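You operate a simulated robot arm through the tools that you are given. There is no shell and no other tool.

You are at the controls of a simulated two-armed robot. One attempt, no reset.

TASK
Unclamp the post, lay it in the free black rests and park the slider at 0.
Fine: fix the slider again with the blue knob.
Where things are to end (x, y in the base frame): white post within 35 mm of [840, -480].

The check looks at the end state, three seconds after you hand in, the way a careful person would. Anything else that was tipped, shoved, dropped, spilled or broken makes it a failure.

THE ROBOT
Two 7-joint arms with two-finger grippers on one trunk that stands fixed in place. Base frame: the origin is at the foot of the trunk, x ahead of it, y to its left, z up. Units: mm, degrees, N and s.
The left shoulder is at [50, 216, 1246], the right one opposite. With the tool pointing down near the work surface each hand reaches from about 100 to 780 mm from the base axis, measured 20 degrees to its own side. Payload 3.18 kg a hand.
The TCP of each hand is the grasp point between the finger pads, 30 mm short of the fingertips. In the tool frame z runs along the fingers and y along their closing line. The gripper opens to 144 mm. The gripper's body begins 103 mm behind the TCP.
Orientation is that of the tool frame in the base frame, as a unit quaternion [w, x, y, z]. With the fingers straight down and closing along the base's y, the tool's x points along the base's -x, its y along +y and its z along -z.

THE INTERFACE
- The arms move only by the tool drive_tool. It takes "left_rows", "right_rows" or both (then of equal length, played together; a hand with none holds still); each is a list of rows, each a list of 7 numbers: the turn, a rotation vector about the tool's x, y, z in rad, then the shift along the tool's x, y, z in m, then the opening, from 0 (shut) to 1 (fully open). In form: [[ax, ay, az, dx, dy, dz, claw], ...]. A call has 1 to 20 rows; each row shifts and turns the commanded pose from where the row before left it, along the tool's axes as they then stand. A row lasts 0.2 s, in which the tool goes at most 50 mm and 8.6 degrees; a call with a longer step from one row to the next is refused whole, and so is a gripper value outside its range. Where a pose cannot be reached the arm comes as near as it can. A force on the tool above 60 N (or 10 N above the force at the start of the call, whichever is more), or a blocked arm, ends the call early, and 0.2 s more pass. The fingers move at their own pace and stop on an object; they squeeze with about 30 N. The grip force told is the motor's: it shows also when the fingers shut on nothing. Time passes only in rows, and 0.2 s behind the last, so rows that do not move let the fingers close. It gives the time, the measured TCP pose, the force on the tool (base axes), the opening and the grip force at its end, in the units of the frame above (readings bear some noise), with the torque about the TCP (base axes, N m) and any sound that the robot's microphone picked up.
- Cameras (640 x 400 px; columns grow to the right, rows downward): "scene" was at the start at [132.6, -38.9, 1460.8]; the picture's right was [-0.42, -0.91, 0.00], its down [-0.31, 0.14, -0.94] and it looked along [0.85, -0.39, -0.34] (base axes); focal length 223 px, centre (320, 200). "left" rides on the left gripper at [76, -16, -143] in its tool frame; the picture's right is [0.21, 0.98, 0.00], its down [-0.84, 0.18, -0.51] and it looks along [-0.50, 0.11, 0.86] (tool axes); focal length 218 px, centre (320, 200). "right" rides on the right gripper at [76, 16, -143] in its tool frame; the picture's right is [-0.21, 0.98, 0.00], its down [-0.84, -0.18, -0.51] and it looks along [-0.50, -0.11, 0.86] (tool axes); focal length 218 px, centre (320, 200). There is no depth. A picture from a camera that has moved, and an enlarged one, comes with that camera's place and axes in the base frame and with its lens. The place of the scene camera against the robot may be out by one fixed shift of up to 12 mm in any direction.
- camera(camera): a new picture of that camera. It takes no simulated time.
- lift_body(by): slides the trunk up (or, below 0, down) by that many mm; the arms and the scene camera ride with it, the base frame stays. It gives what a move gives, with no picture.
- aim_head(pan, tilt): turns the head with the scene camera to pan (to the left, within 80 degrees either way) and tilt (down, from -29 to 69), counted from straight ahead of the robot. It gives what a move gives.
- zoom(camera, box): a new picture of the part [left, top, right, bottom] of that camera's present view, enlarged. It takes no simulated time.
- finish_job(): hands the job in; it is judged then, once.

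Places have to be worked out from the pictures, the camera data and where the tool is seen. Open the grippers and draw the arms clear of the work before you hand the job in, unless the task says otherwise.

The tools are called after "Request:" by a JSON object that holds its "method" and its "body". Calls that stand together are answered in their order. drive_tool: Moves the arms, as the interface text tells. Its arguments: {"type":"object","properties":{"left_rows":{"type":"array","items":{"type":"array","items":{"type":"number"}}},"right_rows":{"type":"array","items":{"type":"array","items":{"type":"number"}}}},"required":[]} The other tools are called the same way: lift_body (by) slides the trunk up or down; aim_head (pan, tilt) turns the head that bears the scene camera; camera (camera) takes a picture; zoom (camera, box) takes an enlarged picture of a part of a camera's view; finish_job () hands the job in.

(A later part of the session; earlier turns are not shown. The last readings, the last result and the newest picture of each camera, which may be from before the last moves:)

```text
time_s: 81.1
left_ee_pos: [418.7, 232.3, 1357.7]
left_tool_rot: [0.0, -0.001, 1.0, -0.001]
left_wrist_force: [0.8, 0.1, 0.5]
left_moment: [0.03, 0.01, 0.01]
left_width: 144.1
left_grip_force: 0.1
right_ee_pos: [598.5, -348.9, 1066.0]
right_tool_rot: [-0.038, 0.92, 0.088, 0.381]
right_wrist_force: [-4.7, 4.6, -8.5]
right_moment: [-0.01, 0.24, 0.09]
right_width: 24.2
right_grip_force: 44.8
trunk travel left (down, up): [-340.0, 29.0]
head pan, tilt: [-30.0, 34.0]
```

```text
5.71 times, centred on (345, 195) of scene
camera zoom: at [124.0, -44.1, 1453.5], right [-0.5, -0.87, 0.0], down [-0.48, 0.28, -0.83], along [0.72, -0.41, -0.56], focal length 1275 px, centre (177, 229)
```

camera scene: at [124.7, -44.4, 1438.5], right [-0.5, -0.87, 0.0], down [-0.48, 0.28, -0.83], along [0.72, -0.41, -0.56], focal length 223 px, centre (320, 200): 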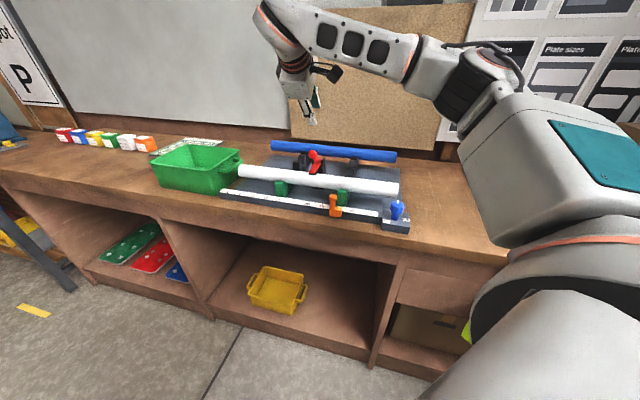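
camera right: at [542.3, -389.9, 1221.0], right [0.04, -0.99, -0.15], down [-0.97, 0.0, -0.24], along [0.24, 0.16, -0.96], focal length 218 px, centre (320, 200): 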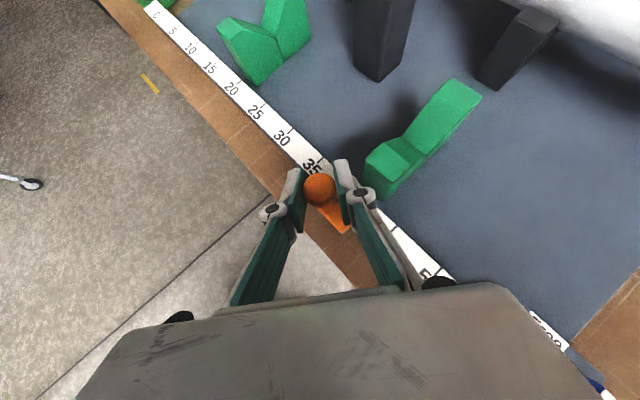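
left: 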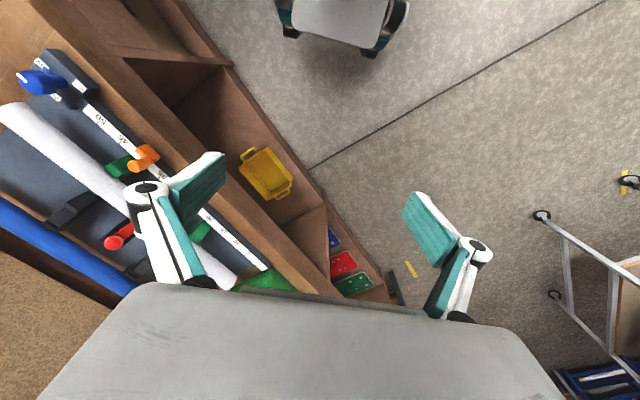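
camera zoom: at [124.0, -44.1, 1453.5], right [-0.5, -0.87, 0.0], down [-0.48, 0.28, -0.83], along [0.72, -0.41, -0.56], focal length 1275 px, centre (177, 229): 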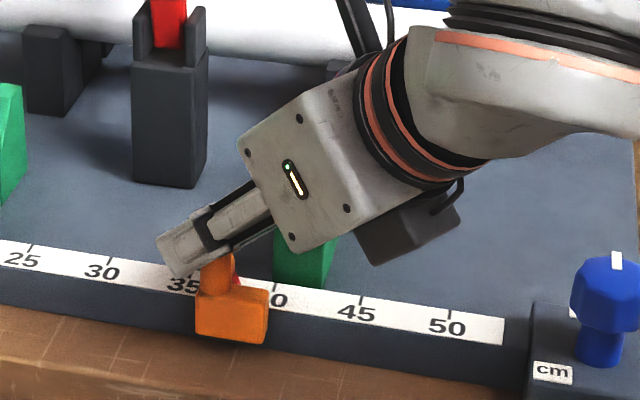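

The slider moves freely with the hand (now near 38), and side forces are small. I carry on in longer strokes with a small lateral trim.

Request:
{"method": "drive_tool", "body": {"right_rows": [[0, 0, 0, 0.0069, -0.0073, 0.0075, 0.05], [0, 0, 0, 0.00725, -0.00713, 0.00725, 0.05], [0, 0, 0, 0.00725, -0.00713, 0.00725, 0.05], [0, 0, 0, 0.00725, -0.00713, 0.00725, 0.05], [0, 0, 0, 0.00725, -0.00713, 0.00725, 0.05]]}}

```text
time_s: 82.3
left_ee_pos: [418.1, 233.8, 1357.3]
left_tool_rot: [0.0, -0.001, 1.0, 0.0]
left_wrist_force: [-0.3, -0.2, 0.4]
left_moment: [0.02, -0.01, 0.03]
left_width: 144.0
left_grip_force: 0.0
right_ee_pos: [644.2, -304.1, 1065.3]
right_tool_rot: [-0.037, 0.919, 0.086, 0.382]
right_wrist_force: [-4.8, 5.9, -7.0]
right_moment: [-0.06, -0.23, 0.11]
right_width: 24.3
right_grip_force: 44.9
trunk travel left (down, up): [-340.0, 29.0]
head pan, tilt: [-30.0, 34.0]
```

Smooth: 84 mm travelled with steady light forces. I continue another 120 mm.

Request:
{"method": "drive_tool", "body": {"right_rows": [[0, 0, 0, 0.0115, -0.0116, 0.0115, 0.05], [0, 0, 0, 0.0116, -0.0114, 0.0116, 0.05], [0, 0, 0, 0.0116, -0.0114, 0.0116, 0.05], [0, 0, 0, 0.0116, -0.0114, 0.0116, 0.05], [0, 0, 0, 0.0116, -0.0114, 0.0116, 0.05], [0, 0, 0, 0.0116, -0.0114, 0.0116, 0.05]]}}

Request:
{"method": "zoom", "body": {"camera": "scene", "box": [210, 130, 370, 230]}}

Request:
{"method": "camera", "body": {"camera": "right"}}

```text
time_s: 83.7
left_ee_pos: [418.7, 232.8, 1358.1]
left_tool_rot: [0.0, -0.001, 1.0, -0.001]
left_wrist_force: [0.6, -0.2, 0.4]
left_moment: [-0.02, -0.02, 0.01]
left_width: 143.8
left_grip_force: 0.0
right_ee_pos: [727.8, -220.9, 1065.8]
right_tool_rot: [-0.036, 0.919, 0.085, 0.383]
right_wrist_force: [2.5, 0.2, -3.6]
right_moment: [-0.35, 0.92, -0.2]
right_width: 24.3
right_grip_force: 45.1
trunk travel left (down, up): [-340.0, 29.0]
head pan, tilt: [-30.0, 34.0]
```

```text
4.00 times, centred on (290, 180) of scene
camera zoom: at [124.8, -44.1, 1453.4], right [-0.5, -0.87, 0.0], down [-0.48, 0.28, -0.83], along [0.72, -0.41, -0.56], focal length 893 px, centre (440, 280)
```

zoom: 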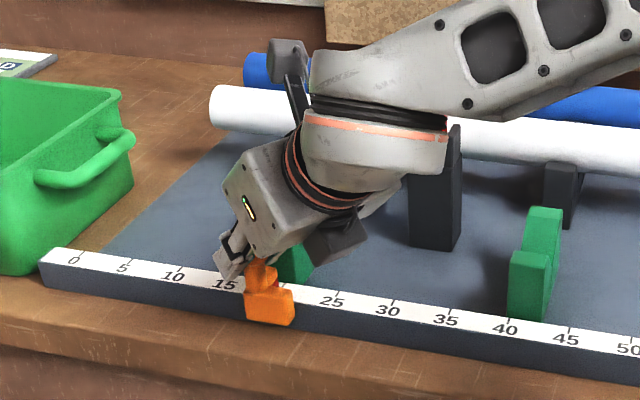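

```text
taken
camera right: at [684.3, -247.7, 1221.1], right [0.04, -0.99, -0.15], down [-0.97, 0.0, -0.24], along [0.24, 0.16, -0.96], focal length 218 px, centre (320, 200)
```

right: 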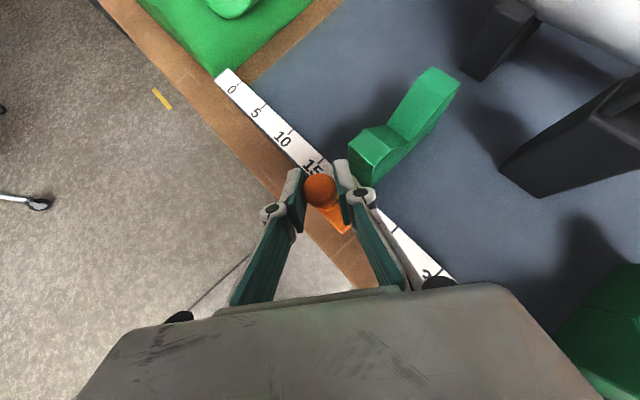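

The slider is near 19.5 with light forces. I continue 80 mm more, keeping an eye on the far green rest next to the hand.

Request:
{"method": "drive_tool", "body": {"right_rows": [[0, 0, 0, 0.0088, -0.0084, 0.0088, 0.05], [0, 0, 0, 0.0088, -0.0084, 0.0088, 0.05], [0, 0, 0, 0.0088, -0.0084, 0.0088, 0.05], [0, 0, 0, 0.0088, -0.0084, 0.0088, 0.05], [0, 0, 0, 0.0088, -0.0084, 0.0088, 0.05]]}}

Request:
{"method": "camera", "body": {"camera": "right"}}

Request:
{"method": "zoom", "body": {"camera": "scene", "box": [210, 130, 370, 230]}}

```text
time_s: 84.9
left_ee_pos: [421.5, 232.2, 1357.6]
left_tool_rot: [0.0, -0.001, 1.0, -0.002]
left_wrist_force: [0.5, 0.4, -0.2]
left_moment: [0.0, 0.01, -0.01]
left_width: 144.0
left_grip_force: 0.1
right_ee_pos: [747.4, -205.0, 1083.8]
right_tool_rot: [-0.037, 0.919, 0.086, 0.382]
right_wrist_force: [2.7, -0.1, -21.3]
right_moment: [-0.05, 0.07, -0.04]
right_width: 22.4
right_grip_force: 45.1
right hand out of reach, approached as far as the arm can: row 2, 3, 4, 5
trunk travel left (down, up): [-340.0, 29.0]
head pan, tilt: [-30.0, 34.0]
```

```text
taken
camera right: at [704.8, -231.5, 1239.5], right [0.04, -0.99, -0.15], down [-0.97, 0.0, -0.24], along [0.24, 0.16, -0.96], focal length 218 px, centre (320, 200)
```

right: 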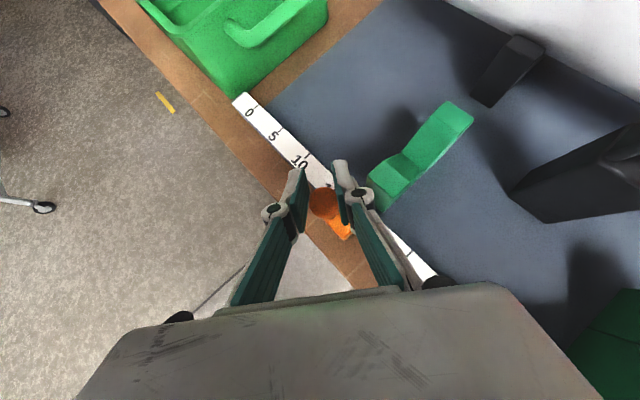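

```text
4.00 times, centred on (290, 180) of scene
camera zoom: at [126.2, -44.5, 1453.4], right [-0.5, -0.87, 0.0], down [-0.49, 0.28, -0.83], along [0.72, -0.41, -0.56], focal length 893 px, centre (440, 280)
```

zoom: 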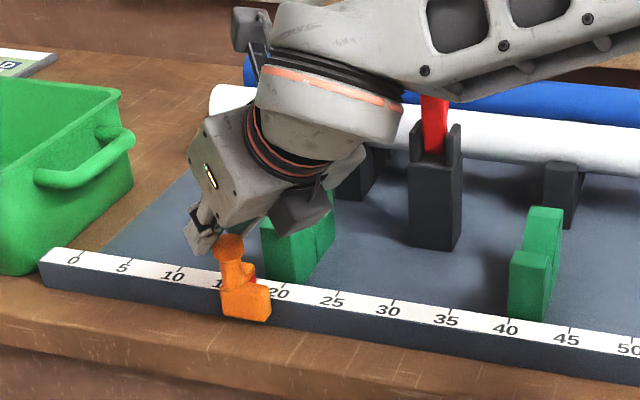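

The arm hit a joint limit and rose, so the ball slid in the grip; the slider rests near 16.5. I open, back off along the tool axis, and swing the approach 25° toward the rail direction to free the wrist.

Request:
{"method": "drive_tool", "body": {"right_rows": [[0, 0, 0, 0, 0, 0, 0.2], [0, 0, 0, 0, 0, 0, 0.3], [0, 0, 0, 0, 0, 0, 0.3], [0, 0, 0, 0, 0, -0.03, 0.3], [0, 0, 0, 0, 0, -0.03, 0.3], [0, 0, 0, 0, 0, -0.03, 0.3], [0, 0, 0, 0, 0, 0, 0.3]]}}

Request:
{"method": "camera", "body": {"camera": "right"}}

Request:
{"method": "camera", "body": {"camera": "scene"}}

```text
time_s: 86.5
left_ee_pos: [419.1, 233.2, 1356.5]
left_tool_rot: [0.0, -0.001, 1.0, -0.001]
left_wrist_force: [-0.2, 0.0, 0.5]
left_moment: [-0.01, -0.01, 0.01]
left_width: 144.2
left_grip_force: 0.2
right_ee_pos: [684.0, -213.1, 1148.2]
right_tool_rot: [-0.038, 0.92, 0.086, 0.381]
right_wrist_force: [-0.1, -0.3, -0.2]
right_moment: [-0.01, -0.01, 0.02]
right_width: 43.3
right_grip_force: 0.1
trunk travel left (down, up): [-340.0, 29.0]
head pan, tilt: [-30.0, 34.0]
```

```text
taken
camera right: at [641.1, -239.7, 1303.7], right [0.04, -0.99, -0.15], down [-0.97, 0.0, -0.24], along [0.23, 0.16, -0.96], focal length 218 px, centre (320, 200)
```

right: 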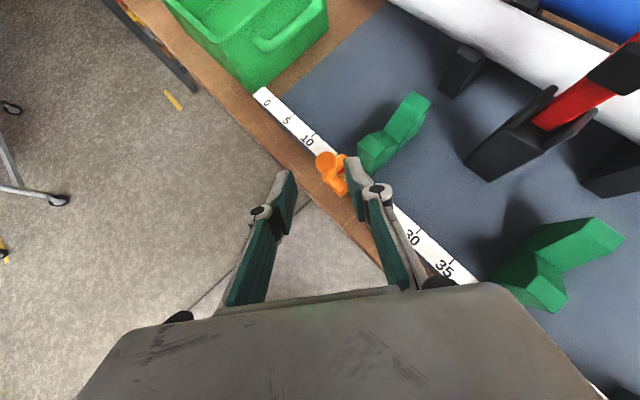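

```text
taken
camera scene: at [125.0, -44.4, 1453.4], right [-0.5, -0.87, 0.0], down [-0.48, 0.28, -0.83], along [0.72, -0.41, -0.56], focal length 223 px, centre (320, 200)
```

scene: 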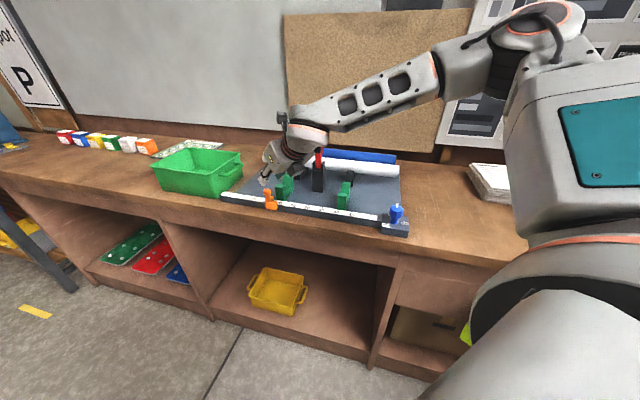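

The wrist bends hard against the forearm here. I rotate the approach 25° about the vertical, toward the rail direction, and test how far the hand can then go toward the 0 end while still high above it.

Request:
{"method": "drive_tool", "body": {"right_rows": [[0.077, 0, -0.077, 0, 0, 0, 0.3], [0.077, 0, -0.077, 0, 0, 0, 0.3], [0.077, 0, -0.077, 0, 0, 0, 0.3], [0.077, 0, -0.077, 0, 0, 0, 0.3], [0, 0, 0, 0, 0, 0, 0.3]]}}

```text
time_s: 87.7
left_ee_pos: [417.8, 232.4, 1357.5]
left_tool_rot: [0.0, -0.001, 1.0, -0.001]
left_wrist_force: [-0.5, -0.6, 0.5]
left_moment: [0.01, 0.01, 0.0]
left_width: 143.7
left_grip_force: 0.1
right_ee_pos: [684.4, -213.0, 1148.6]
right_tool_rot: [-0.12, 0.878, 0.284, 0.367]
right_wrist_force: [0.5, -0.1, 0.5]
right_moment: [-0.01, -0.02, -0.02]
right_width: 43.2
right_grip_force: 0.0
trunk travel left (down, up): [-340.0, 29.0]
head pan, tilt: [-30.0, 34.0]
```

Reachable without limits. I test the forward travel at this height, to above the 0 end.

Request:
{"method": "drive_tool", "body": {"right_rows": [[0, 0, 0, 0.0245, 0.0007, 0.0245, 0.3], [0, 0, 0, 0.0245, 0.0007, 0.0245, 0.3], [0, 0, 0, 0.0245, 0.0007, 0.0245, 0.3], [0, 0, 0, 0.0245, 0.0007, 0.0245, 0.3], [0, 0, 0, 0.0245, 0.0007, 0.0245, 0.3], [0, 0, 0, 0, 0, 0, 0.3]]}}

Request:
{"method": "camera", "body": {"camera": "right"}}

Request:
{"method": "zoom", "body": {"camera": "scene", "box": [140, 90, 360, 230]}}

```text
time_s: 89.1
left_ee_pos: [417.3, 232.6, 1357.3]
left_tool_rot: [0.0, -0.001, 1.0, -0.001]
left_wrist_force: [-0.5, 0.9, 0.9]
left_moment: [0.04, -0.03, 0.0]
left_width: 143.7
left_grip_force: 0.1
right_ee_pos: [759.4, -158.8, 1152.2]
right_tool_rot: [-0.119, 0.878, 0.283, 0.367]
right_wrist_force: [0.1, 0.7, -0.4]
right_moment: [-0.03, 0.01, -0.04]
right_width: 43.3
right_grip_force: 0.0
right hand out of reach, approached as far as the arm can: row 3, 4, 5
trunk travel left (down, up): [-340.0, 29.0]
head pan, tilt: [-30.0, 34.0]
```

```text
taken
camera right: at [731.1, -202.5, 1308.1], right [0.45, -0.88, -0.15], down [-0.88, -0.41, -0.24], along [0.15, 0.24, -0.96], focal length 218 px, centre (320, 200)
```

right: 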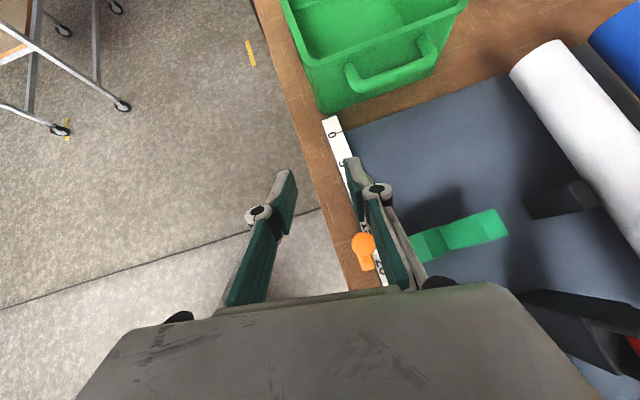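

```text
2.86 times, centred on (250, 160) of scene
camera zoom: at [123.5, -44.0, 1453.6], right [-0.5, -0.87, 0.0], down [-0.48, 0.28, -0.83], along [0.72, -0.41, -0.56], focal length 638 px, centre (520, 314)
```

zoom: 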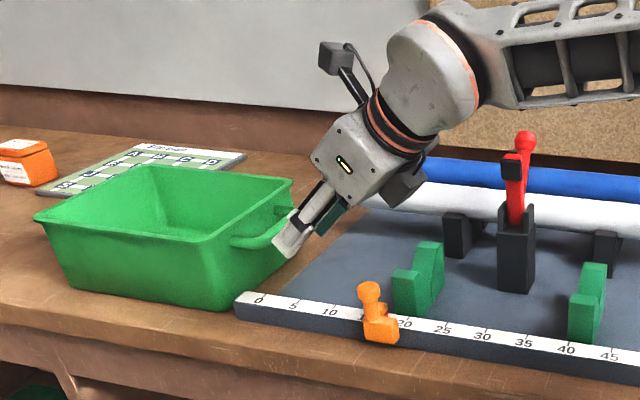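

Both approaches stop on an internal joint limit rather than on distance. A better posture is yaw 135°, tilted along the rail, with the closed fingertips pushing the slider's pin. I retreat, straighten up and re-orient to that.

Request:
{"method": "drive_tool", "body": {"right_rows": [[0, 0, 0, -0.0177, 0.0009, -0.0354, 0.3], [0, 0, 0, -0.0177, 0.0009, -0.0354, 0.3], [0, 0, 0, -0.0177, 0.0009, -0.0354, 0.3], [0, 0, 0, -0.0177, 0.0009, -0.0354, 0.3], [0, -0.131, 0, 0, 0, 0, 0.2], [0, -0.131, 0, 0, 0, 0, 0.1], [0, -0.131, 0, 0, 0, 0, 0], [0, -0.131, 0, 0, 0, 0, 0], [0, -0.131, 0, 0, 0, 0, 0], [0, -0.131, 0, 0, 0, 0, 0], [0, 0, 0.1414, 0, 0, 0, 0], [0, 0, 0.1414, 0, 0, 0, 0], [0, 0, 0.1414, 0, 0, 0, 0], [0, 0, 0.1414, 0, 0, 0, 0], [0, 0, 0.1414, 0, 0, 0, 0], [0, 0, 0.1414, 0, 0, 0, 0], [0, 0, 0.1414, 0, 0, 0, 0], [0, 0, 0.1414, 0, 0, 0, 0], [0, 0, 0.1414, 0, 0, 0, 0], [0, 0, 0.1414, 0, 0, 0, 0]]}}

Request:
{"method": "camera", "body": {"camera": "scene"}}

```text
time_s: 93.3
left_ee_pos: [418.1, 233.7, 1357.2]
left_tool_rot: [0.0, -0.001, 1.0, -0.001]
left_wrist_force: [-0.7, -0.2, -0.1]
left_moment: [-0.03, 0.02, 0.0]
left_width: 144.0
left_grip_force: 0.0
right_ee_pos: [610.6, -268.4, 1203.2]
right_tool_rot: [-0.03, 0.922, -0.385, 0.017]
right_wrist_force: [-0.5, 0.6, -0.2]
right_moment: [0.03, -0.02, 0.0]
right_width: 0.3
right_grip_force: 29.9
right hand out of reach, approached as far as the arm can: row 10
trunk travel left (down, up): [-340.0, 29.0]
head pan, tilt: [-30.0, 34.0]
```

```text
taken
camera scene: at [124.1, -44.2, 1453.5], right [-0.5, -0.87, 0.0], down [-0.48, 0.28, -0.83], along [0.72, -0.41, -0.56], focal length 223 px, centre (320, 200)
```

scene: 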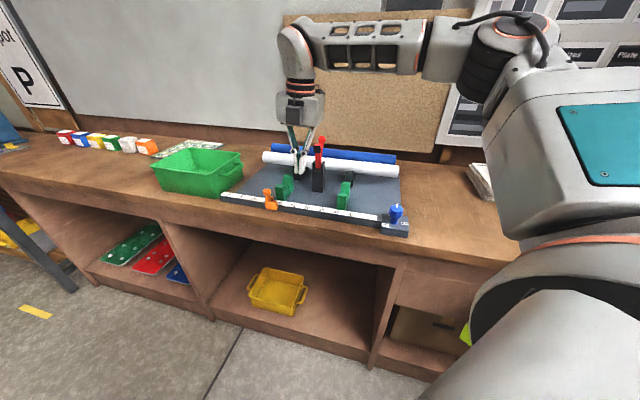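

The hand is vertical at (611,-268,1203) with the fingers shut. I tilt it about 46° along the rail direction and test the travel toward the 0 end at a safe height.

Request:
{"method": "drive_tool", "body": {"right_rows": [[0.134, 0, 0, 0, 0, 0, 0], [0.134, 0, 0, 0, 0, 0, 0], [0.134, 0, 0, 0, 0, 0, 0], [0.134, 0, 0, 0, 0, 0, 0], [0.134, 0, 0, 0, 0, 0, 0], [0.134, 0, 0, 0, 0, 0, 0], [0, 0, 0, 0, 0, 0, 0]]}}

Request:
{"method": "camera", "body": {"camera": "right"}}

Request:
{"method": "camera", "body": {"camera": "scene"}}

```text
time_s: 94.9
left_ee_pos: [418.2, 232.3, 1357.2]
left_tool_rot: [-0.001, -0.001, 1.0, -0.001]
left_wrist_force: [0.2, 0.2, 0.3]
left_moment: [-0.03, 0.0, 0.01]
left_width: 144.0
left_grip_force: 0.0
right_ee_pos: [611.9, -267.3, 1204.6]
right_tool_rot: [-0.389, 0.838, -0.346, 0.166]
right_wrist_force: [-1.2, 0.7, 0.0]
right_moment: [0.0, 0.02, -0.01]
right_width: 0.0
right_grip_force: 30.0
trunk travel left (down, up): [-340.0, 29.0]
head pan, tilt: [-30.0, 34.0]
```

```text
taken
camera right: at [579.5, -407.3, 1284.8], right [-0.59, -0.3, -0.75], down [-0.79, 0.41, 0.46], along [0.17, 0.86, -0.48], focal length 218 px, centre (320, 200)
```

right: 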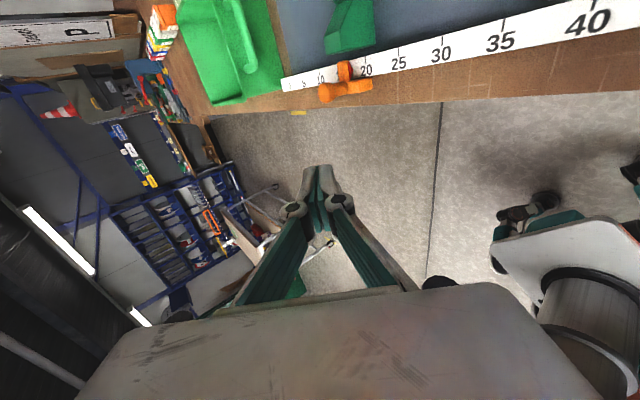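

```text
taken
camera scene: at [124.3, -43.6, 1453.5], right [-0.5, -0.87, 0.0], down [-0.48, 0.28, -0.83], along [0.72, -0.41, -0.56], focal length 223 px, centre (320, 200)
```

scene: 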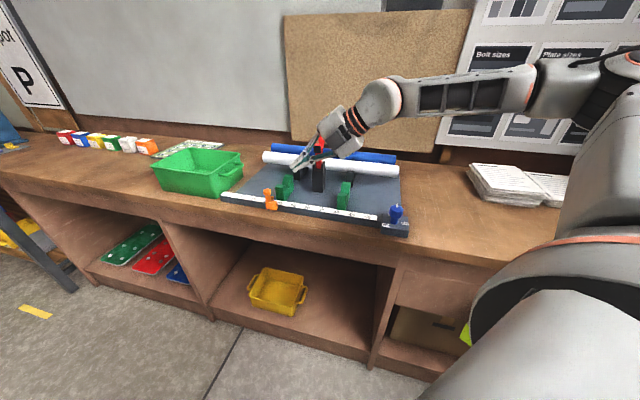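

This posture is comfortable for the arm. I test 200 mm of travel along the rail direction at this height.

Request:
{"method": "drive_tool", "body": {"right_rows": [[0, 0, 0, 0, -0.0257, 0.0306, 0], [0, 0, 0, 0, -0.0257, 0.0306, 0], [0, 0, 0, 0, -0.0257, 0.0306, 0], [0, 0, 0, 0, -0.0257, 0.0306, 0], [0, 0, 0, 0, -0.0257, 0.0306, 0], [0, 0, 0, 0, 0, 0, 0]]}}

Request:
{"method": "camera", "body": {"camera": "right"}}

Request:
{"method": "camera", "body": {"camera": "scene"}}

```text
time_s: 96.3
left_ee_pos: [416.9, 231.6, 1357.9]
left_tool_rot: [0.002, -0.001, 1.0, -0.001]
left_wrist_force: [-0.4, 0.3, -0.3]
left_moment: [-0.03, -0.05, 0.0]
left_width: 144.0
left_grip_force: 0.1
right_ee_pos: [753.6, -126.7, 1205.6]
right_tool_rot: [-0.388, 0.837, -0.347, 0.167]
right_wrist_force: [-0.5, -0.4, -0.5]
right_moment: [-0.04, -0.01, 0.01]
right_width: 0.0
right_grip_force: 29.8
trunk travel left (down, up): [-340.0, 29.0]
head pan, tilt: [-30.0, 34.0]
```

```text
taken
camera right: at [722.1, -266.5, 1286.4], right [-0.59, -0.3, -0.75], down [-0.79, 0.41, 0.46], along [0.17, 0.86, -0.48], focal length 218 px, centre (320, 200)
```

right: 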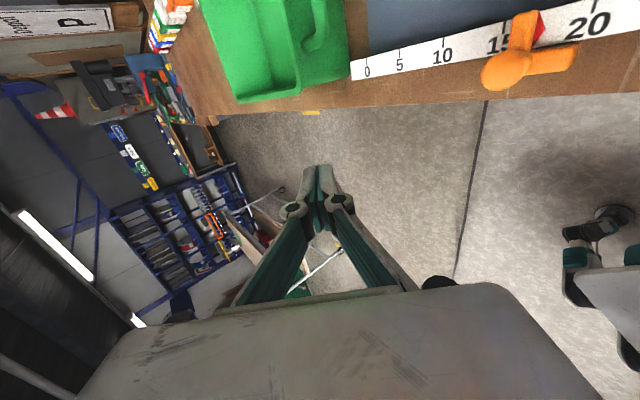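

```text
taken
camera scene: at [122.2, -44.0, 1453.7], right [-0.5, -0.87, 0.0], down [-0.48, 0.28, -0.83], along [0.72, -0.41, -0.56], focal length 223 px, centre (320, 200)
```

scene: 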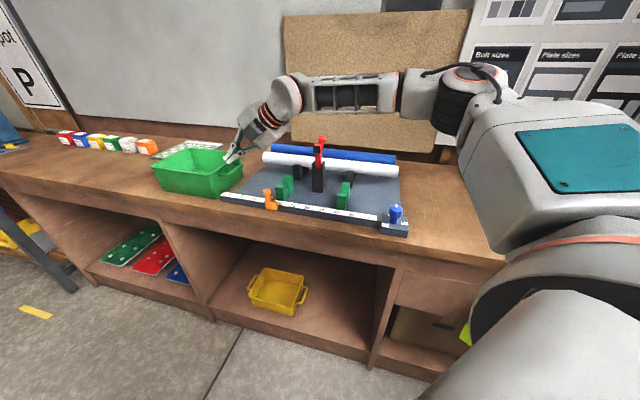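

This posture reaches the 0 end easily: (754,-127,1206), with no limits met. I enlarge to read the slider's present position.

Request:
{"method": "zoom", "body": {"camera": "right", "box": [450, 0, 640, 110]}}

Request:
{"method": "zoom", "body": {"camera": "scene", "box": [230, 170, 310, 220]}}

```text
3.37 times, centred on (545, 55) of right
camera zoom: at [722.1, -266.5, 1286.4], right [-0.59, -0.3, -0.75], down [-0.79, 0.41, 0.46], along [0.17, 0.86, -0.48], focal length 735 px, centre (-438, 688)
```

zoom: 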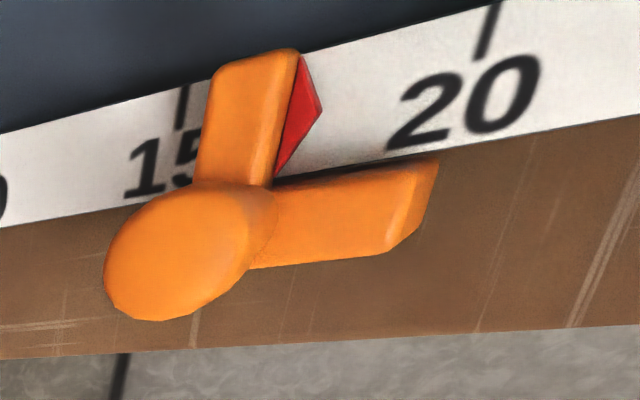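

```text
8.00 times, centred on (270, 195) of scene
camera zoom: at [122.2, -44.0, 1453.7], right [-0.5, -0.87, 0.0], down [-0.48, 0.28, -0.83], along [0.72, -0.41, -0.56], focal length 1785 px, centre (720, 240)
```

zoom: 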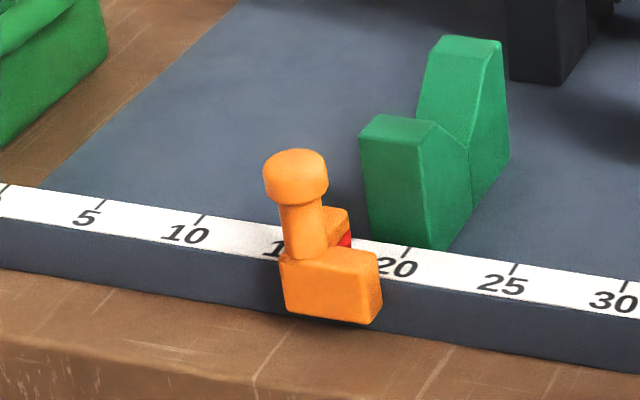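

The pointer is at about 17.4, so the ball is near d≈386 along the rail. I go back behind it, align with it (n≈674), and descend partway to check the lineup.

Request:
{"method": "drive_tool", "body": {"right_rows": [[0, 0, 0, 0.0172, 0.0268, -0.0319, 0], [0, 0, 0, 0.0172, 0.0268, -0.0319, 0], [0, 0, 0, 0.0172, 0.0268, -0.0319, 0], [0, 0, 0, 0, 0.0268, 0.0225, 0], [0, 0, 0, 0, 0.0268, 0.0225, 0], [0, 0, 0, 0, 0.0268, 0.0225, 0], [0, 0, 0, 0, 0, 0, 0]]}}

Request:
{"method": "camera", "body": {"camera": "right"}}

Request:
{"method": "zoom", "body": {"camera": "scene", "box": [220, 110, 380, 220]}}

```text
time_s: 97.9
left_ee_pos: [417.4, 232.3, 1357.2]
left_tool_rot: [0.001, -0.001, 1.0, -0.001]
left_wrist_force: [0.1, 0.4, 0.2]
left_moment: [0.02, -0.01, 0.0]
left_width: 144.3
left_grip_force: 0.1
right_ee_pos: [700.4, -253.3, 1100.3]
right_tool_rot: [-0.389, 0.837, -0.346, 0.167]
right_wrist_force: [0.4, -0.6, -0.5]
right_moment: [-0.02, -0.03, -0.03]
right_width: 0.0
right_grip_force: 29.8
trunk travel left (down, up): [-340.0, 29.0]
head pan, tilt: [-30.0, 34.0]
```

```text
taken
camera right: at [669.0, -392.5, 1181.1], right [-0.59, -0.3, -0.75], down [-0.79, 0.41, 0.46], along [0.17, 0.86, -0.48], focal length 218 px, centre (320, 200)
```

right: 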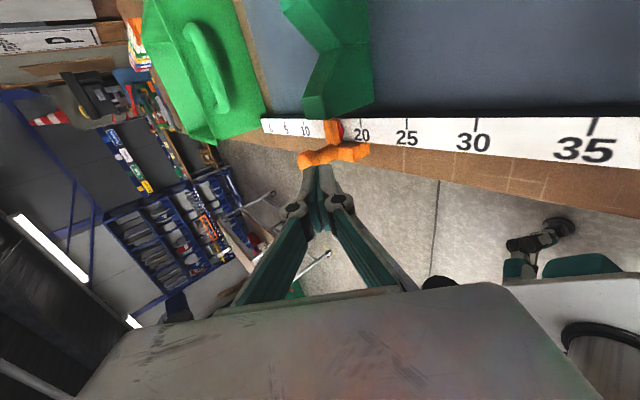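

```text
3.64 times, centred on (300, 165) of scene
camera zoom: at [123.3, -44.2, 1453.6], right [-0.5, -0.87, 0.0], down [-0.48, 0.28, -0.83], along [0.72, -0.41, -0.56], focal length 812 px, centre (393, 327)
```

zoom: 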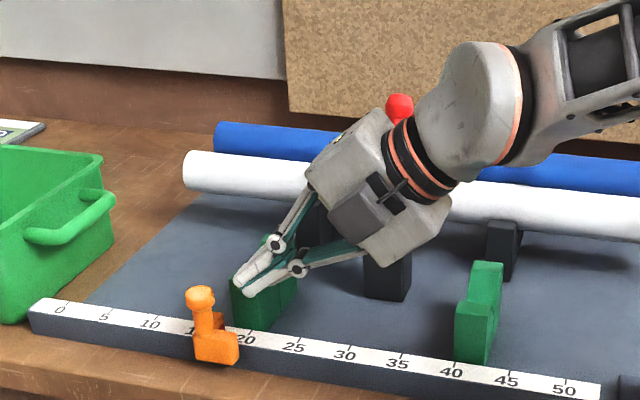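

The hand is aligned (n=674, d=316), behind the slider. I lower 32 mm to ball height.

Request:
{"method": "drive_tool", "body": {"right_rows": [[0, 0, 0, 0, 0.0123, 0.0103, 0], [0, 0, 0, 0, 0.0122, 0.0103, 0], [0, 0, 0, 0, 0, 0, 0]]}}

Request:
{"method": "zoom", "body": {"camera": "right", "box": [240, 80, 420, 200]}}

Request:
{"method": "zoom", "body": {"camera": "scene", "box": [230, 140, 350, 220]}}

```text
time_s: 98.7
left_ee_pos: [419.2, 232.8, 1358.1]
left_tool_rot: [0.0, -0.001, 1.0, -0.001]
left_wrist_force: [0.1, -0.9, -0.4]
left_moment: [-0.02, 0.02, 0.02]
left_width: 144.1
left_grip_force: 0.1
right_ee_pos: [700.7, -253.9, 1066.5]
right_tool_rot: [-0.389, 0.837, -0.347, 0.166]
right_wrist_force: [-0.1, 1.4, -0.5]
right_moment: [0.02, -0.01, 0.01]
right_width: 0.1
right_grip_force: 29.6
trunk travel left (down, up): [-340.0, 29.0]
head pan, tilt: [-30.0, 34.0]
```

```text
3.33 times, centred on (330, 140) of right
camera zoom: at [668.7, -392.9, 1148.0], right [-0.59, -0.3, -0.75], down [-0.79, 0.41, 0.46], along [0.17, 0.86, -0.48], focal length 728 px, centre (287, 400)
```

zoom: 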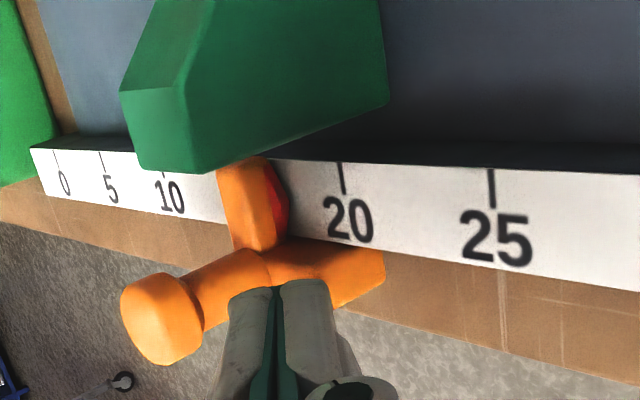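

```text
5.00 times, centred on (290, 180) of scene
camera zoom: at [124.0, -44.2, 1453.5], right [-0.5, -0.87, 0.0], down [-0.48, 0.28, -0.83], along [0.72, -0.41, -0.56], focal length 1116 px, centre (470, 300)
```

zoom: 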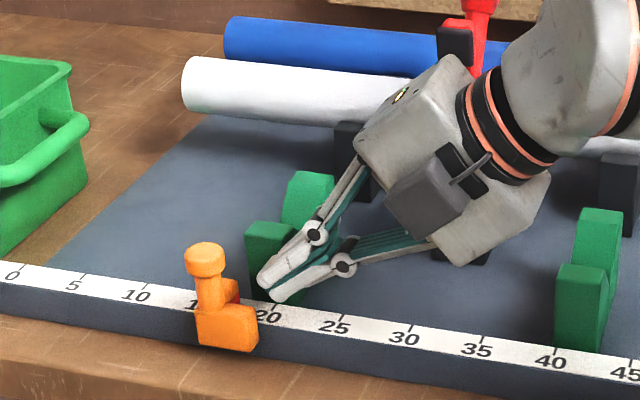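

The fingertips are level with and behind the ball, about 45 mm short of it and aligned within a few mm. I push forward along the rail by 120 mm at moderate speed.

Request:
{"method": "drive_tool", "body": {"right_rows": [[0, 0, 0, 0, -0.00965, 0.0115, 0], [0, 0, 0, 0, -0.00643, 0.00766, 0], [0, 0, 0, 0, -0.00643, 0.00766, 0], [0, 0, 0, 0, -0.00643, 0.00766, 0], [0, 0, 0, 0, -0.00643, 0.00766, 0], [0, 0, 0, 0, -0.00643, 0.00766, 0], [0, 0, 0, 0, -0.00643, 0.00766, 0], [0, 0, 0, 0, -0.00643, 0.00766, 0], [0, 0, 0, 0, -0.00643, 0.00766, 0], [0, 0, 0, 0, -0.00643, 0.00766, 0]]}}

Request:
{"method": "zoom", "body": {"camera": "scene", "box": [210, 130, 340, 220]}}

Request:
{"method": "camera", "body": {"camera": "right"}}

```text
time_s: 100.9
left_ee_pos: [418.9, 231.8, 1358.8]
left_tool_rot: [0.0, -0.001, 1.0, -0.001]
left_wrist_force: [0.8, -0.3, 0.5]
left_moment: [0.0, -0.01, 0.0]
left_width: 144.2
left_grip_force: 0.1
right_ee_pos: [759.8, -189.2, 1074.7]
right_tool_rot: [-0.388, 0.838, -0.346, 0.168]
right_wrist_force: [-1.4, -1.4, -0.3]
right_moment: [0.0, 0.0, 0.0]
right_width: 0.0
right_grip_force: 30.1
right hand out of reach, approached as far as the arm can: row 8, 9, 10
trunk travel left (down, up): [-340.0, 29.0]
head pan, tilt: [-30.0, 34.0]
```

```text
4.44 times, centred on (275, 175) of scene
camera zoom: at [124.1, -44.5, 1453.5], right [-0.5, -0.87, 0.0], down [-0.48, 0.28, -0.83], along [0.72, -0.41, -0.56], focal length 992 px, centre (520, 311)
```

zoom: 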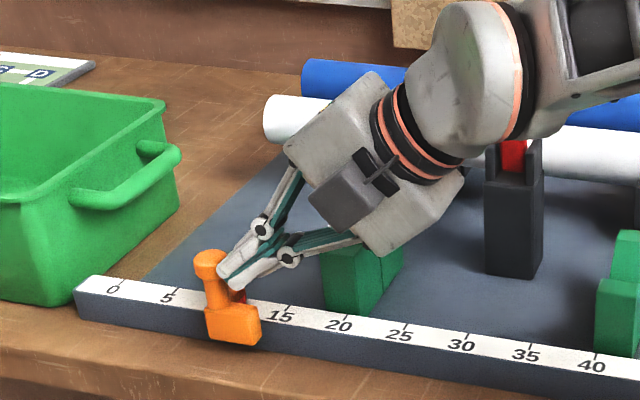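

```text
taken
camera right: at [728.3, -327.6, 1155.3], right [-0.59, -0.3, -0.75], down [-0.79, 0.41, 0.46], along [0.17, 0.86, -0.48], focal length 218 px, centre (320, 200)
```

right: 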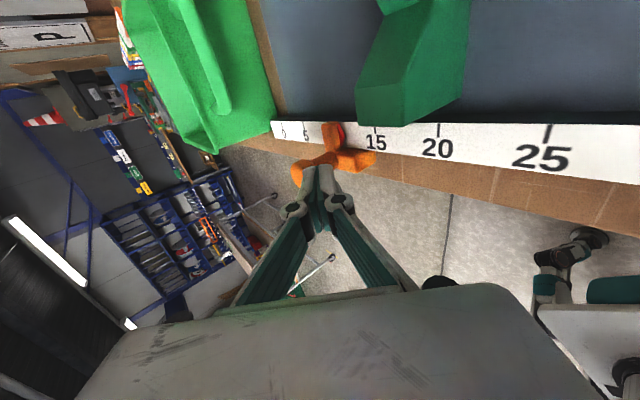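

The slider went to about 11.5 before the arm met a limit at this low height; the same reach was fine 140 mm higher relative to the shoulder. So I back off, raise the hand, and then lower the trunk by 130 mm to get that geometry at rail height.

Request:
{"method": "drive_tool", "body": {"right_rows": [[0, 0, 0, 0, 0.0257, -0.0306, 0], [0, 0, 0, 0, -0.0332, -0.0279, 0], [0, 0, 0, 0, -0.0332, -0.0279, 0], [0, 0, 0, 0, -0.0332, -0.0279, 0], [0, 0, 0, 0, 0, 0, 0]]}}

Request:
{"method": "camera", "body": {"camera": "scene"}}

```text
time_s: 102.1
left_ee_pos: [418.1, 232.2, 1357.2]
left_tool_rot: [0.0, -0.001, 1.0, 0.0]
left_wrist_force: [-0.8, -0.7, -0.2]
left_moment: [0.04, 0.0, 0.01]
left_width: 144.3
left_grip_force: 0.0
right_ee_pos: [732.5, -218.3, 1204.8]
right_tool_rot: [-0.388, 0.837, -0.348, 0.166]
right_wrist_force: [1.5, 0.4, -0.2]
right_moment: [0.03, 0.01, 0.03]
right_width: 0.0
right_grip_force: 29.5
trunk travel left (down, up): [-340.0, 29.0]
head pan, tilt: [-30.0, 34.0]
```

```text
taken
camera scene: at [124.5, -44.9, 1453.4], right [-0.5, -0.87, 0.0], down [-0.48, 0.28, -0.83], along [0.72, -0.41, -0.56], focal length 223 px, centre (320, 200)
```

scene: 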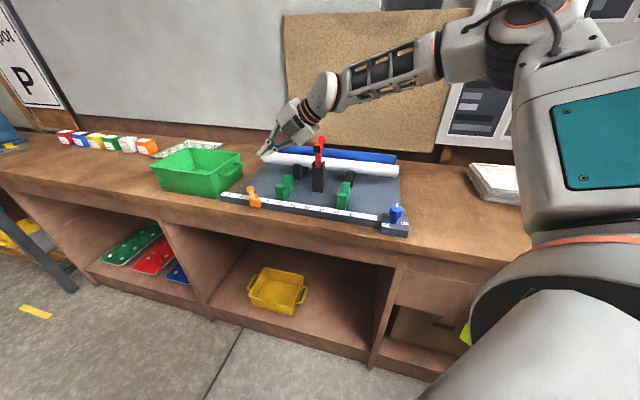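

The path below the arm is clear. I lower the trunk by 65 mm first.

Request:
{"method": "lift_body", "body": {"by": -65}}

Request:
{"method": "camera", "body": {"camera": "scene"}}

Request:
{"method": "camera", "body": {"camera": "right"}}

```text
time_s: 103.2
left_ee_pos: [416.7, 232.4, 1293.0]
left_tool_rot: [0.001, -0.001, 1.0, -0.001]
left_wrist_force: [-0.6, -0.7, 0.1]
left_moment: [-0.03, -0.06, 0.0]
left_width: 144.0
left_grip_force: 0.0
right_ee_pos: [730.2, -215.5, 1140.8]
right_tool_rot: [-0.389, 0.837, -0.347, 0.167]
right_wrist_force: [-0.5, 0.0, -0.3]
right_moment: [-0.03, -0.02, 0.04]
right_width: 0.0
right_grip_force: 30.1
trunk travel left (down, up): [-275.0, 94.0]
head pan, tilt: [-30.0, 34.0]
```

```text
taken
camera scene: at [134.0, -44.3, 1387.7], right [-0.5, -0.87, 0.0], down [-0.48, 0.28, -0.83], along [0.72, -0.41, -0.56], focal length 223 px, centre (320, 200)
```

scene: 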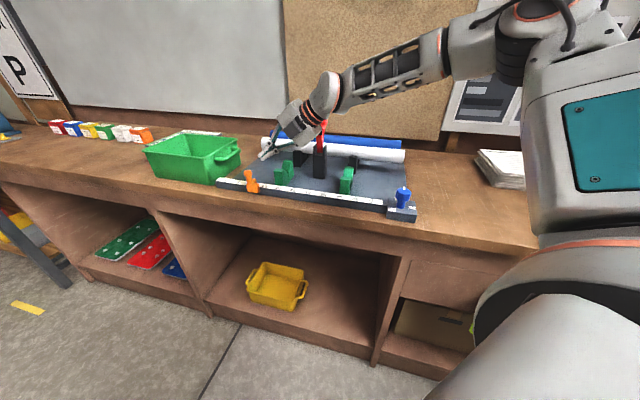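

```text
taken
camera right: at [698.1, -355.3, 1221.7], right [-0.59, -0.3, -0.75], down [-0.79, 0.41, 0.45], along [0.17, 0.86, -0.48], focal length 218 px, centre (320, 200)
```

right: 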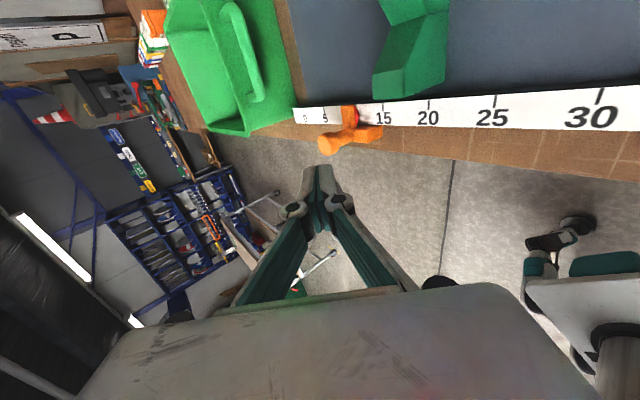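

All clear. I lower the other 65 mm, which brings the fingertips to ball height behind the slider.

Request:
{"method": "lift_body", "body": {"by": -65}}

Request:
{"method": "camera", "body": {"camera": "scene"}}

Request:
{"method": "camera", "body": {"camera": "right"}}

```text
time_s: 104.2
left_ee_pos: [416.8, 232.8, 1227.5]
left_tool_rot: [0.001, -0.001, 1.0, -0.001]
left_wrist_force: [-0.6, 1.4, 0.5]
left_moment: [0.05, -0.05, 0.03]
left_width: 143.8
left_grip_force: 0.0
right_ee_pos: [729.2, -216.3, 1076.8]
right_tool_rot: [-0.389, 0.837, -0.346, 0.167]
right_wrist_force: [-0.7, 0.0, 0.5]
right_moment: [0.0, -0.01, -0.03]
right_width: 0.0
right_grip_force: 30.5
trunk travel left (down, up): [-210.0, 159.0]
head pan, tilt: [-30.0, 34.0]
```

```text
taken
camera scene: at [170.1, -44.3, 1320.7], right [-0.5, -0.87, 0.0], down [-0.48, 0.28, -0.83], along [0.72, -0.41, -0.56], focal length 223 px, centre (320, 200)
```

scene: 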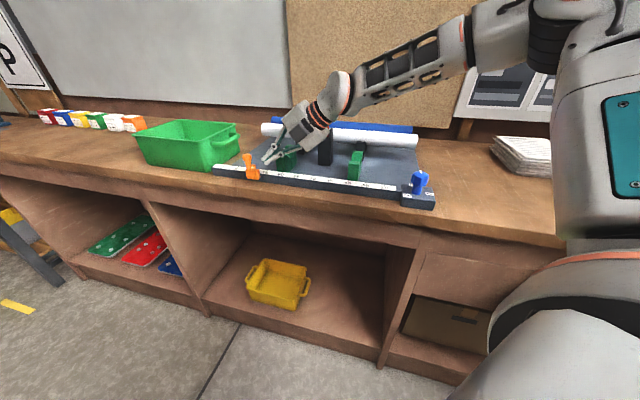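

```text
taken
camera right: at [697.6, -355.3, 1157.5], right [-0.59, -0.3, -0.75], down [-0.79, 0.41, 0.45], along [0.17, 0.86, -0.48], focal length 218 px, centre (320, 200)
```

right: 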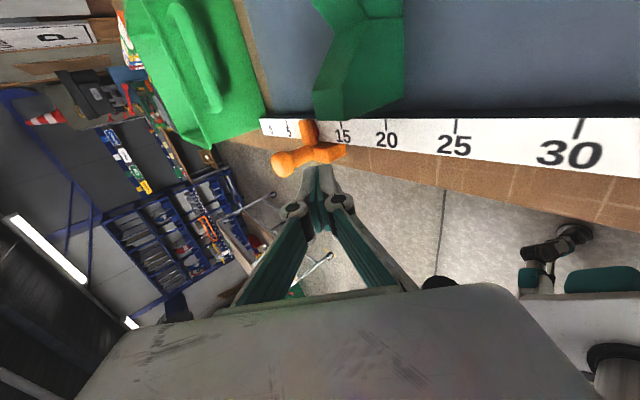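

The hand is at (729,-216,1077), and the slider is ahead at about 11.5. I trim 5 mm sideways and 9 mm down, then push on by about 110 mm in gentle steps.

Request:
{"method": "drive_tool", "body": {"right_rows": [[0, 0, 0, 0.0055, 0.0069, 0.0058, 0], [0, 0, 0, 0, -0.0129, 0.0153, 0], [0, 0, 0, 0, -0.0129, 0.0153, 0], [0, 0, 0, 0, -0.00643, 0.00766, 0], [0, 0, 0, 0, -0.00643, 0.00766, 0], [0, 0, 0, 0, -0.00643, 0.00766, 0], [0, 0, 0, 0, -0.00643, 0.00766, 0], [0, 0, 0, 0, -0.00643, 0.00766, 0], [0, 0, 0, 0, -0.00643, 0.00766, 0], [0, 0, 0, 0, -0.00643, 0.00766, 0]]}}

Request:
{"method": "zoom", "body": {"camera": "scene", "box": [190, 100, 350, 200]}}

Request:
{"method": "camera", "body": {"camera": "right"}}

```text
time_s: 106.4
left_ee_pos: [418.1, 232.4, 1227.4]
left_tool_rot: [-0.001, -0.001, 1.0, -0.001]
left_wrist_force: [-0.7, 0.2, 0.9]
left_moment: [0.01, 0.01, 0.02]
left_width: 144.1
left_grip_force: 0.1
right_ee_pos: [811.6, -143.1, 1065.2]
right_tool_rot: [-0.388, 0.837, -0.347, 0.167]
right_wrist_force: [-0.5, -1.8, -2.0]
right_moment: [0.0, 0.06, -0.02]
right_width: 0.0
right_grip_force: 29.7
trunk travel left (down, up): [-210.0, 159.0]
head pan, tilt: [-30.0, 34.0]
```

```text
4.00 times, centred on (270, 150) of scene
camera zoom: at [172.1, -44.4, 1320.0], right [-0.5, -0.87, 0.0], down [-0.48, 0.28, -0.83], along [0.72, -0.41, -0.56], focal length 893 px, centre (520, 400)
```

zoom: 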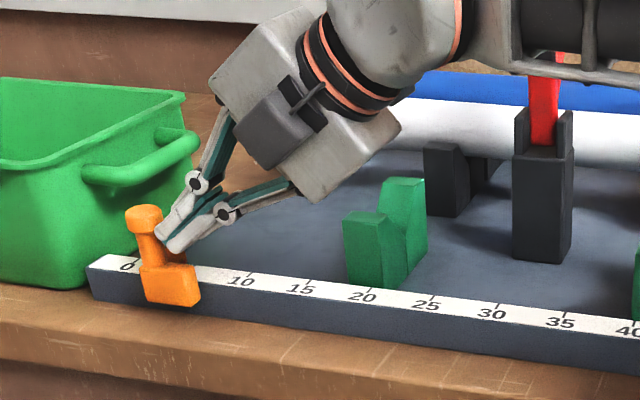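

```text
taken
camera right: at [779.3, -282.6, 1145.5], right [-0.59, -0.3, -0.75], down [-0.79, 0.41, 0.46], along [0.17, 0.86, -0.48], focal length 218 px, centre (320, 200)
```

right: 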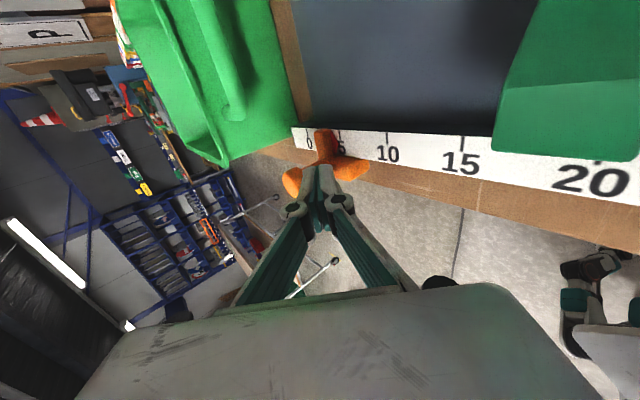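

The push works: the slider is near 4, with no limit met. I enlarge to read the pointer against the ticks.

Request:
{"method": "zoom", "body": {"camera": "right", "box": [280, 115, 400, 190]}}

Request:
{"method": "zoom", "body": {"camera": "scene", "box": [205, 140, 265, 185]}}

```text
5.33 times, centred on (340, 152) of right
camera zoom: at [779.3, -282.6, 1145.5], right [-0.59, -0.3, -0.75], down [-0.79, 0.41, 0.46], along [0.17, 0.86, -0.48], focal length 1164 px, centre (213, 453)
```

zoom: 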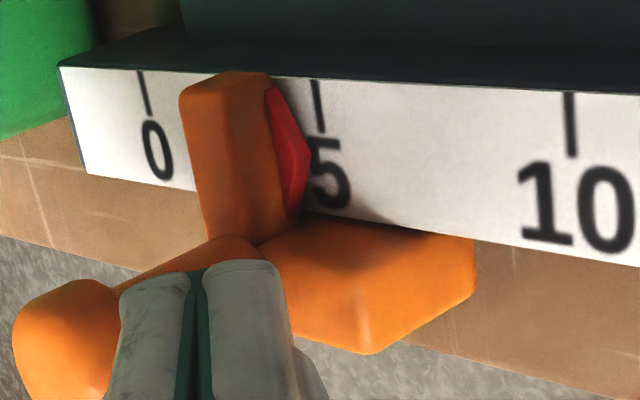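

```text
8.89 times, centred on (235, 162) of scene
camera zoom: at [172.1, -44.4, 1320.0], right [-0.5, -0.87, 0.0], down [-0.48, 0.28, -0.83], along [0.72, -0.41, -0.56], focal length 1984 px, centre (1076, 533)
```

zoom: 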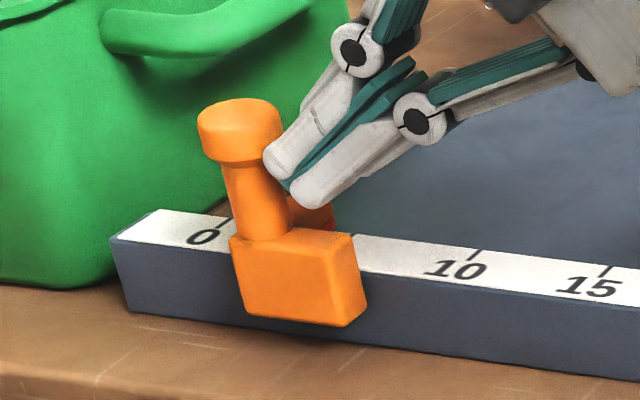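

The reading is about 4.7 once parallax is considered, with the ball about 41 mm ahead of the TCP. I push 30 mm more slowly and re-check, watching the bin.

Request:
{"method": "drive_tool", "body": {"right_rows": [[0, 0, 0, 0, -0.00643, 0.00766, 0], [0, 0, 0, 0, -0.00643, 0.00766, 0], [0, 0, 0, 0, -0.00643, 0.00766, 0], [0, 0, 0, 0, 0, 0, 0]]}}

Request:
{"method": "zoom", "body": {"camera": "right", "box": [280, 115, 400, 190]}}

Request:
{"method": "zoom", "body": {"camera": "scene", "box": [195, 120, 275, 185]}}

```text
time_s: 107.4
left_ee_pos: [417.5, 232.2, 1228.5]
left_tool_rot: [0.0, -0.001, 1.0, -0.001]
left_wrist_force: [-0.4, 0.3, -0.5]
left_moment: [0.01, 0.0, 0.01]
left_width: 144.0
left_grip_force: 0.0
right_ee_pos: [808.7, -140.3, 1062.3]
right_tool_rot: [-0.389, 0.837, -0.348, 0.167]
right_wrist_force: [0.5, 0.5, -0.6]
right_moment: [0.02, -0.01, 0.01]
right_width: 0.1
right_grip_force: 30.0
right hand out of reach, approached as far as the arm can: row 1, 2, 3
trunk travel left (down, up): [-210.0, 159.0]
head pan, tilt: [-30.0, 34.0]
```

```text
5.33 times, centred on (340, 152) of right
camera zoom: at [777.2, -279.7, 1143.8], right [-0.59, -0.3, -0.75], down [-0.79, 0.41, 0.46], along [0.17, 0.86, -0.48], focal length 1164 px, centre (213, 453)
```

zoom: 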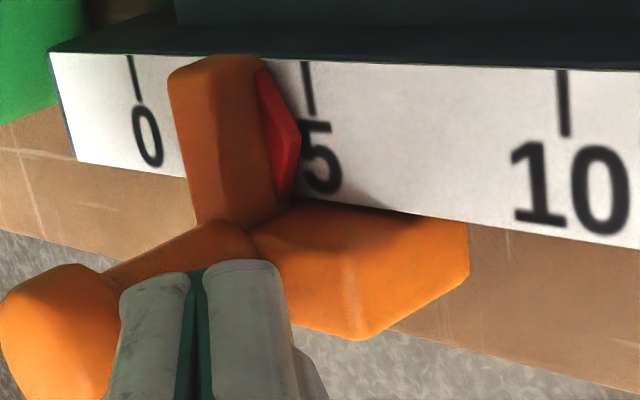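

```text
6.15 times, centred on (235, 152) of scene
camera zoom: at [171.8, -44.3, 1320.1], right [-0.5, -0.87, 0.0], down [-0.48, 0.28, -0.83], along [0.72, -0.41, -0.56], focal length 1373 px, centre (843, 492)
```

zoom: 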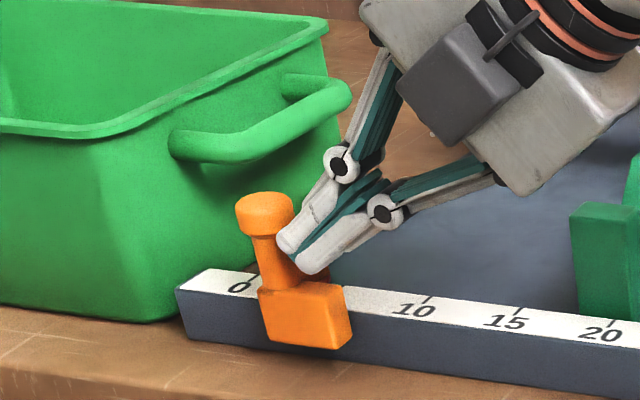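

The arm is now nearly extended in this direction, with the slider at about 4.7. Pointing the tool more radially (25° to the right) and flatter will gain reach. I back off a little, re-orient, and check.

Request:
{"method": "drive_tool", "body": {"right_rows": [[0, 0, 0, 0, 0.0078, -0.0326, 0], [0, 0.0836, 0.07, 0, 0, 0, 0], [0, 0.0836, 0.07, 0, 0, 0, 0], [0, 0.0836, 0.07, 0, 0, 0, 0], [0, 0.0836, 0.07, 0, 0, 0, 0], [0.0875, 0, 0, 0, 0, 0, 0], [0.0875, 0, 0, 0, 0, 0, 0], [0, 0, 0, 0, 0, 0, 0]]}}

Request:
{"method": "camera", "body": {"camera": "right"}}

Request:
{"method": "zoom", "body": {"camera": "scene", "box": [190, 90, 350, 190]}}

```text
time_s: 109.2
left_ee_pos: [418.6, 233.1, 1227.6]
left_tool_rot: [0.0, -0.001, 1.0, 0.0]
left_wrist_force: [0.1, -0.3, 0.2]
left_moment: [-0.04, -0.02, 0.01]
left_width: 143.9
left_grip_force: 0.1
right_ee_pos: [787.5, -159.8, 1078.6]
right_tool_rot: [-0.409, 0.709, -0.495, 0.293]
right_wrist_force: [1.0, 1.0, -1.0]
right_moment: [-0.01, -0.01, -0.05]
right_width: 0.0
right_grip_force: 29.7
trunk travel left (down, up): [-210.0, 159.0]
head pan, tilt: [-30.0, 34.0]
```

```text
taken
camera right: at [689.0, -277.0, 1136.2], right [-0.52, 0.02, -0.85], down [-0.62, 0.68, 0.4], along [0.59, 0.74, -0.34], focal length 218 px, centre (320, 200)
```

right: 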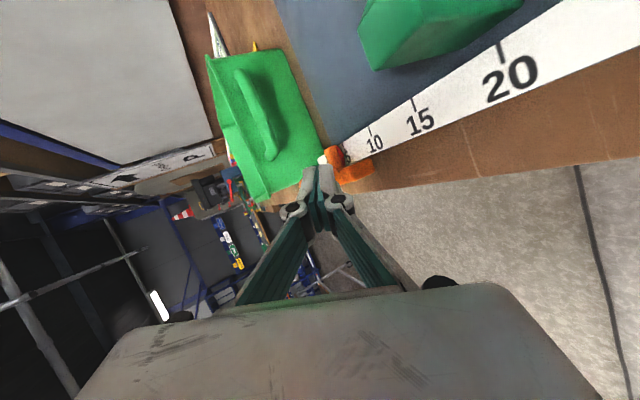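

```text
4.00 times, centred on (270, 140) of scene
camera zoom: at [171.6, -44.0, 1320.2], right [-0.5, -0.87, 0.0], down [-0.48, 0.28, -0.83], along [0.72, -0.41, -0.56], focal length 893 px, centre (520, 440)
```

zoom: 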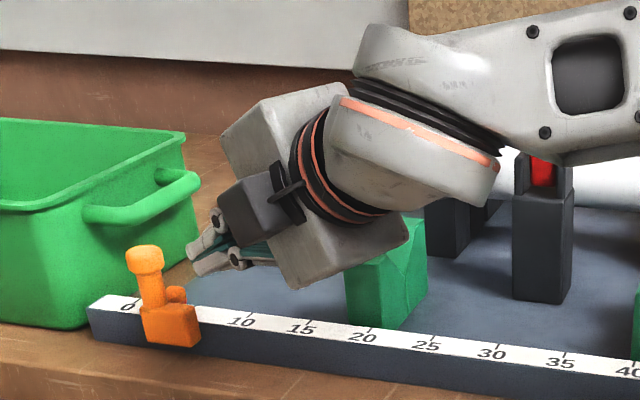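

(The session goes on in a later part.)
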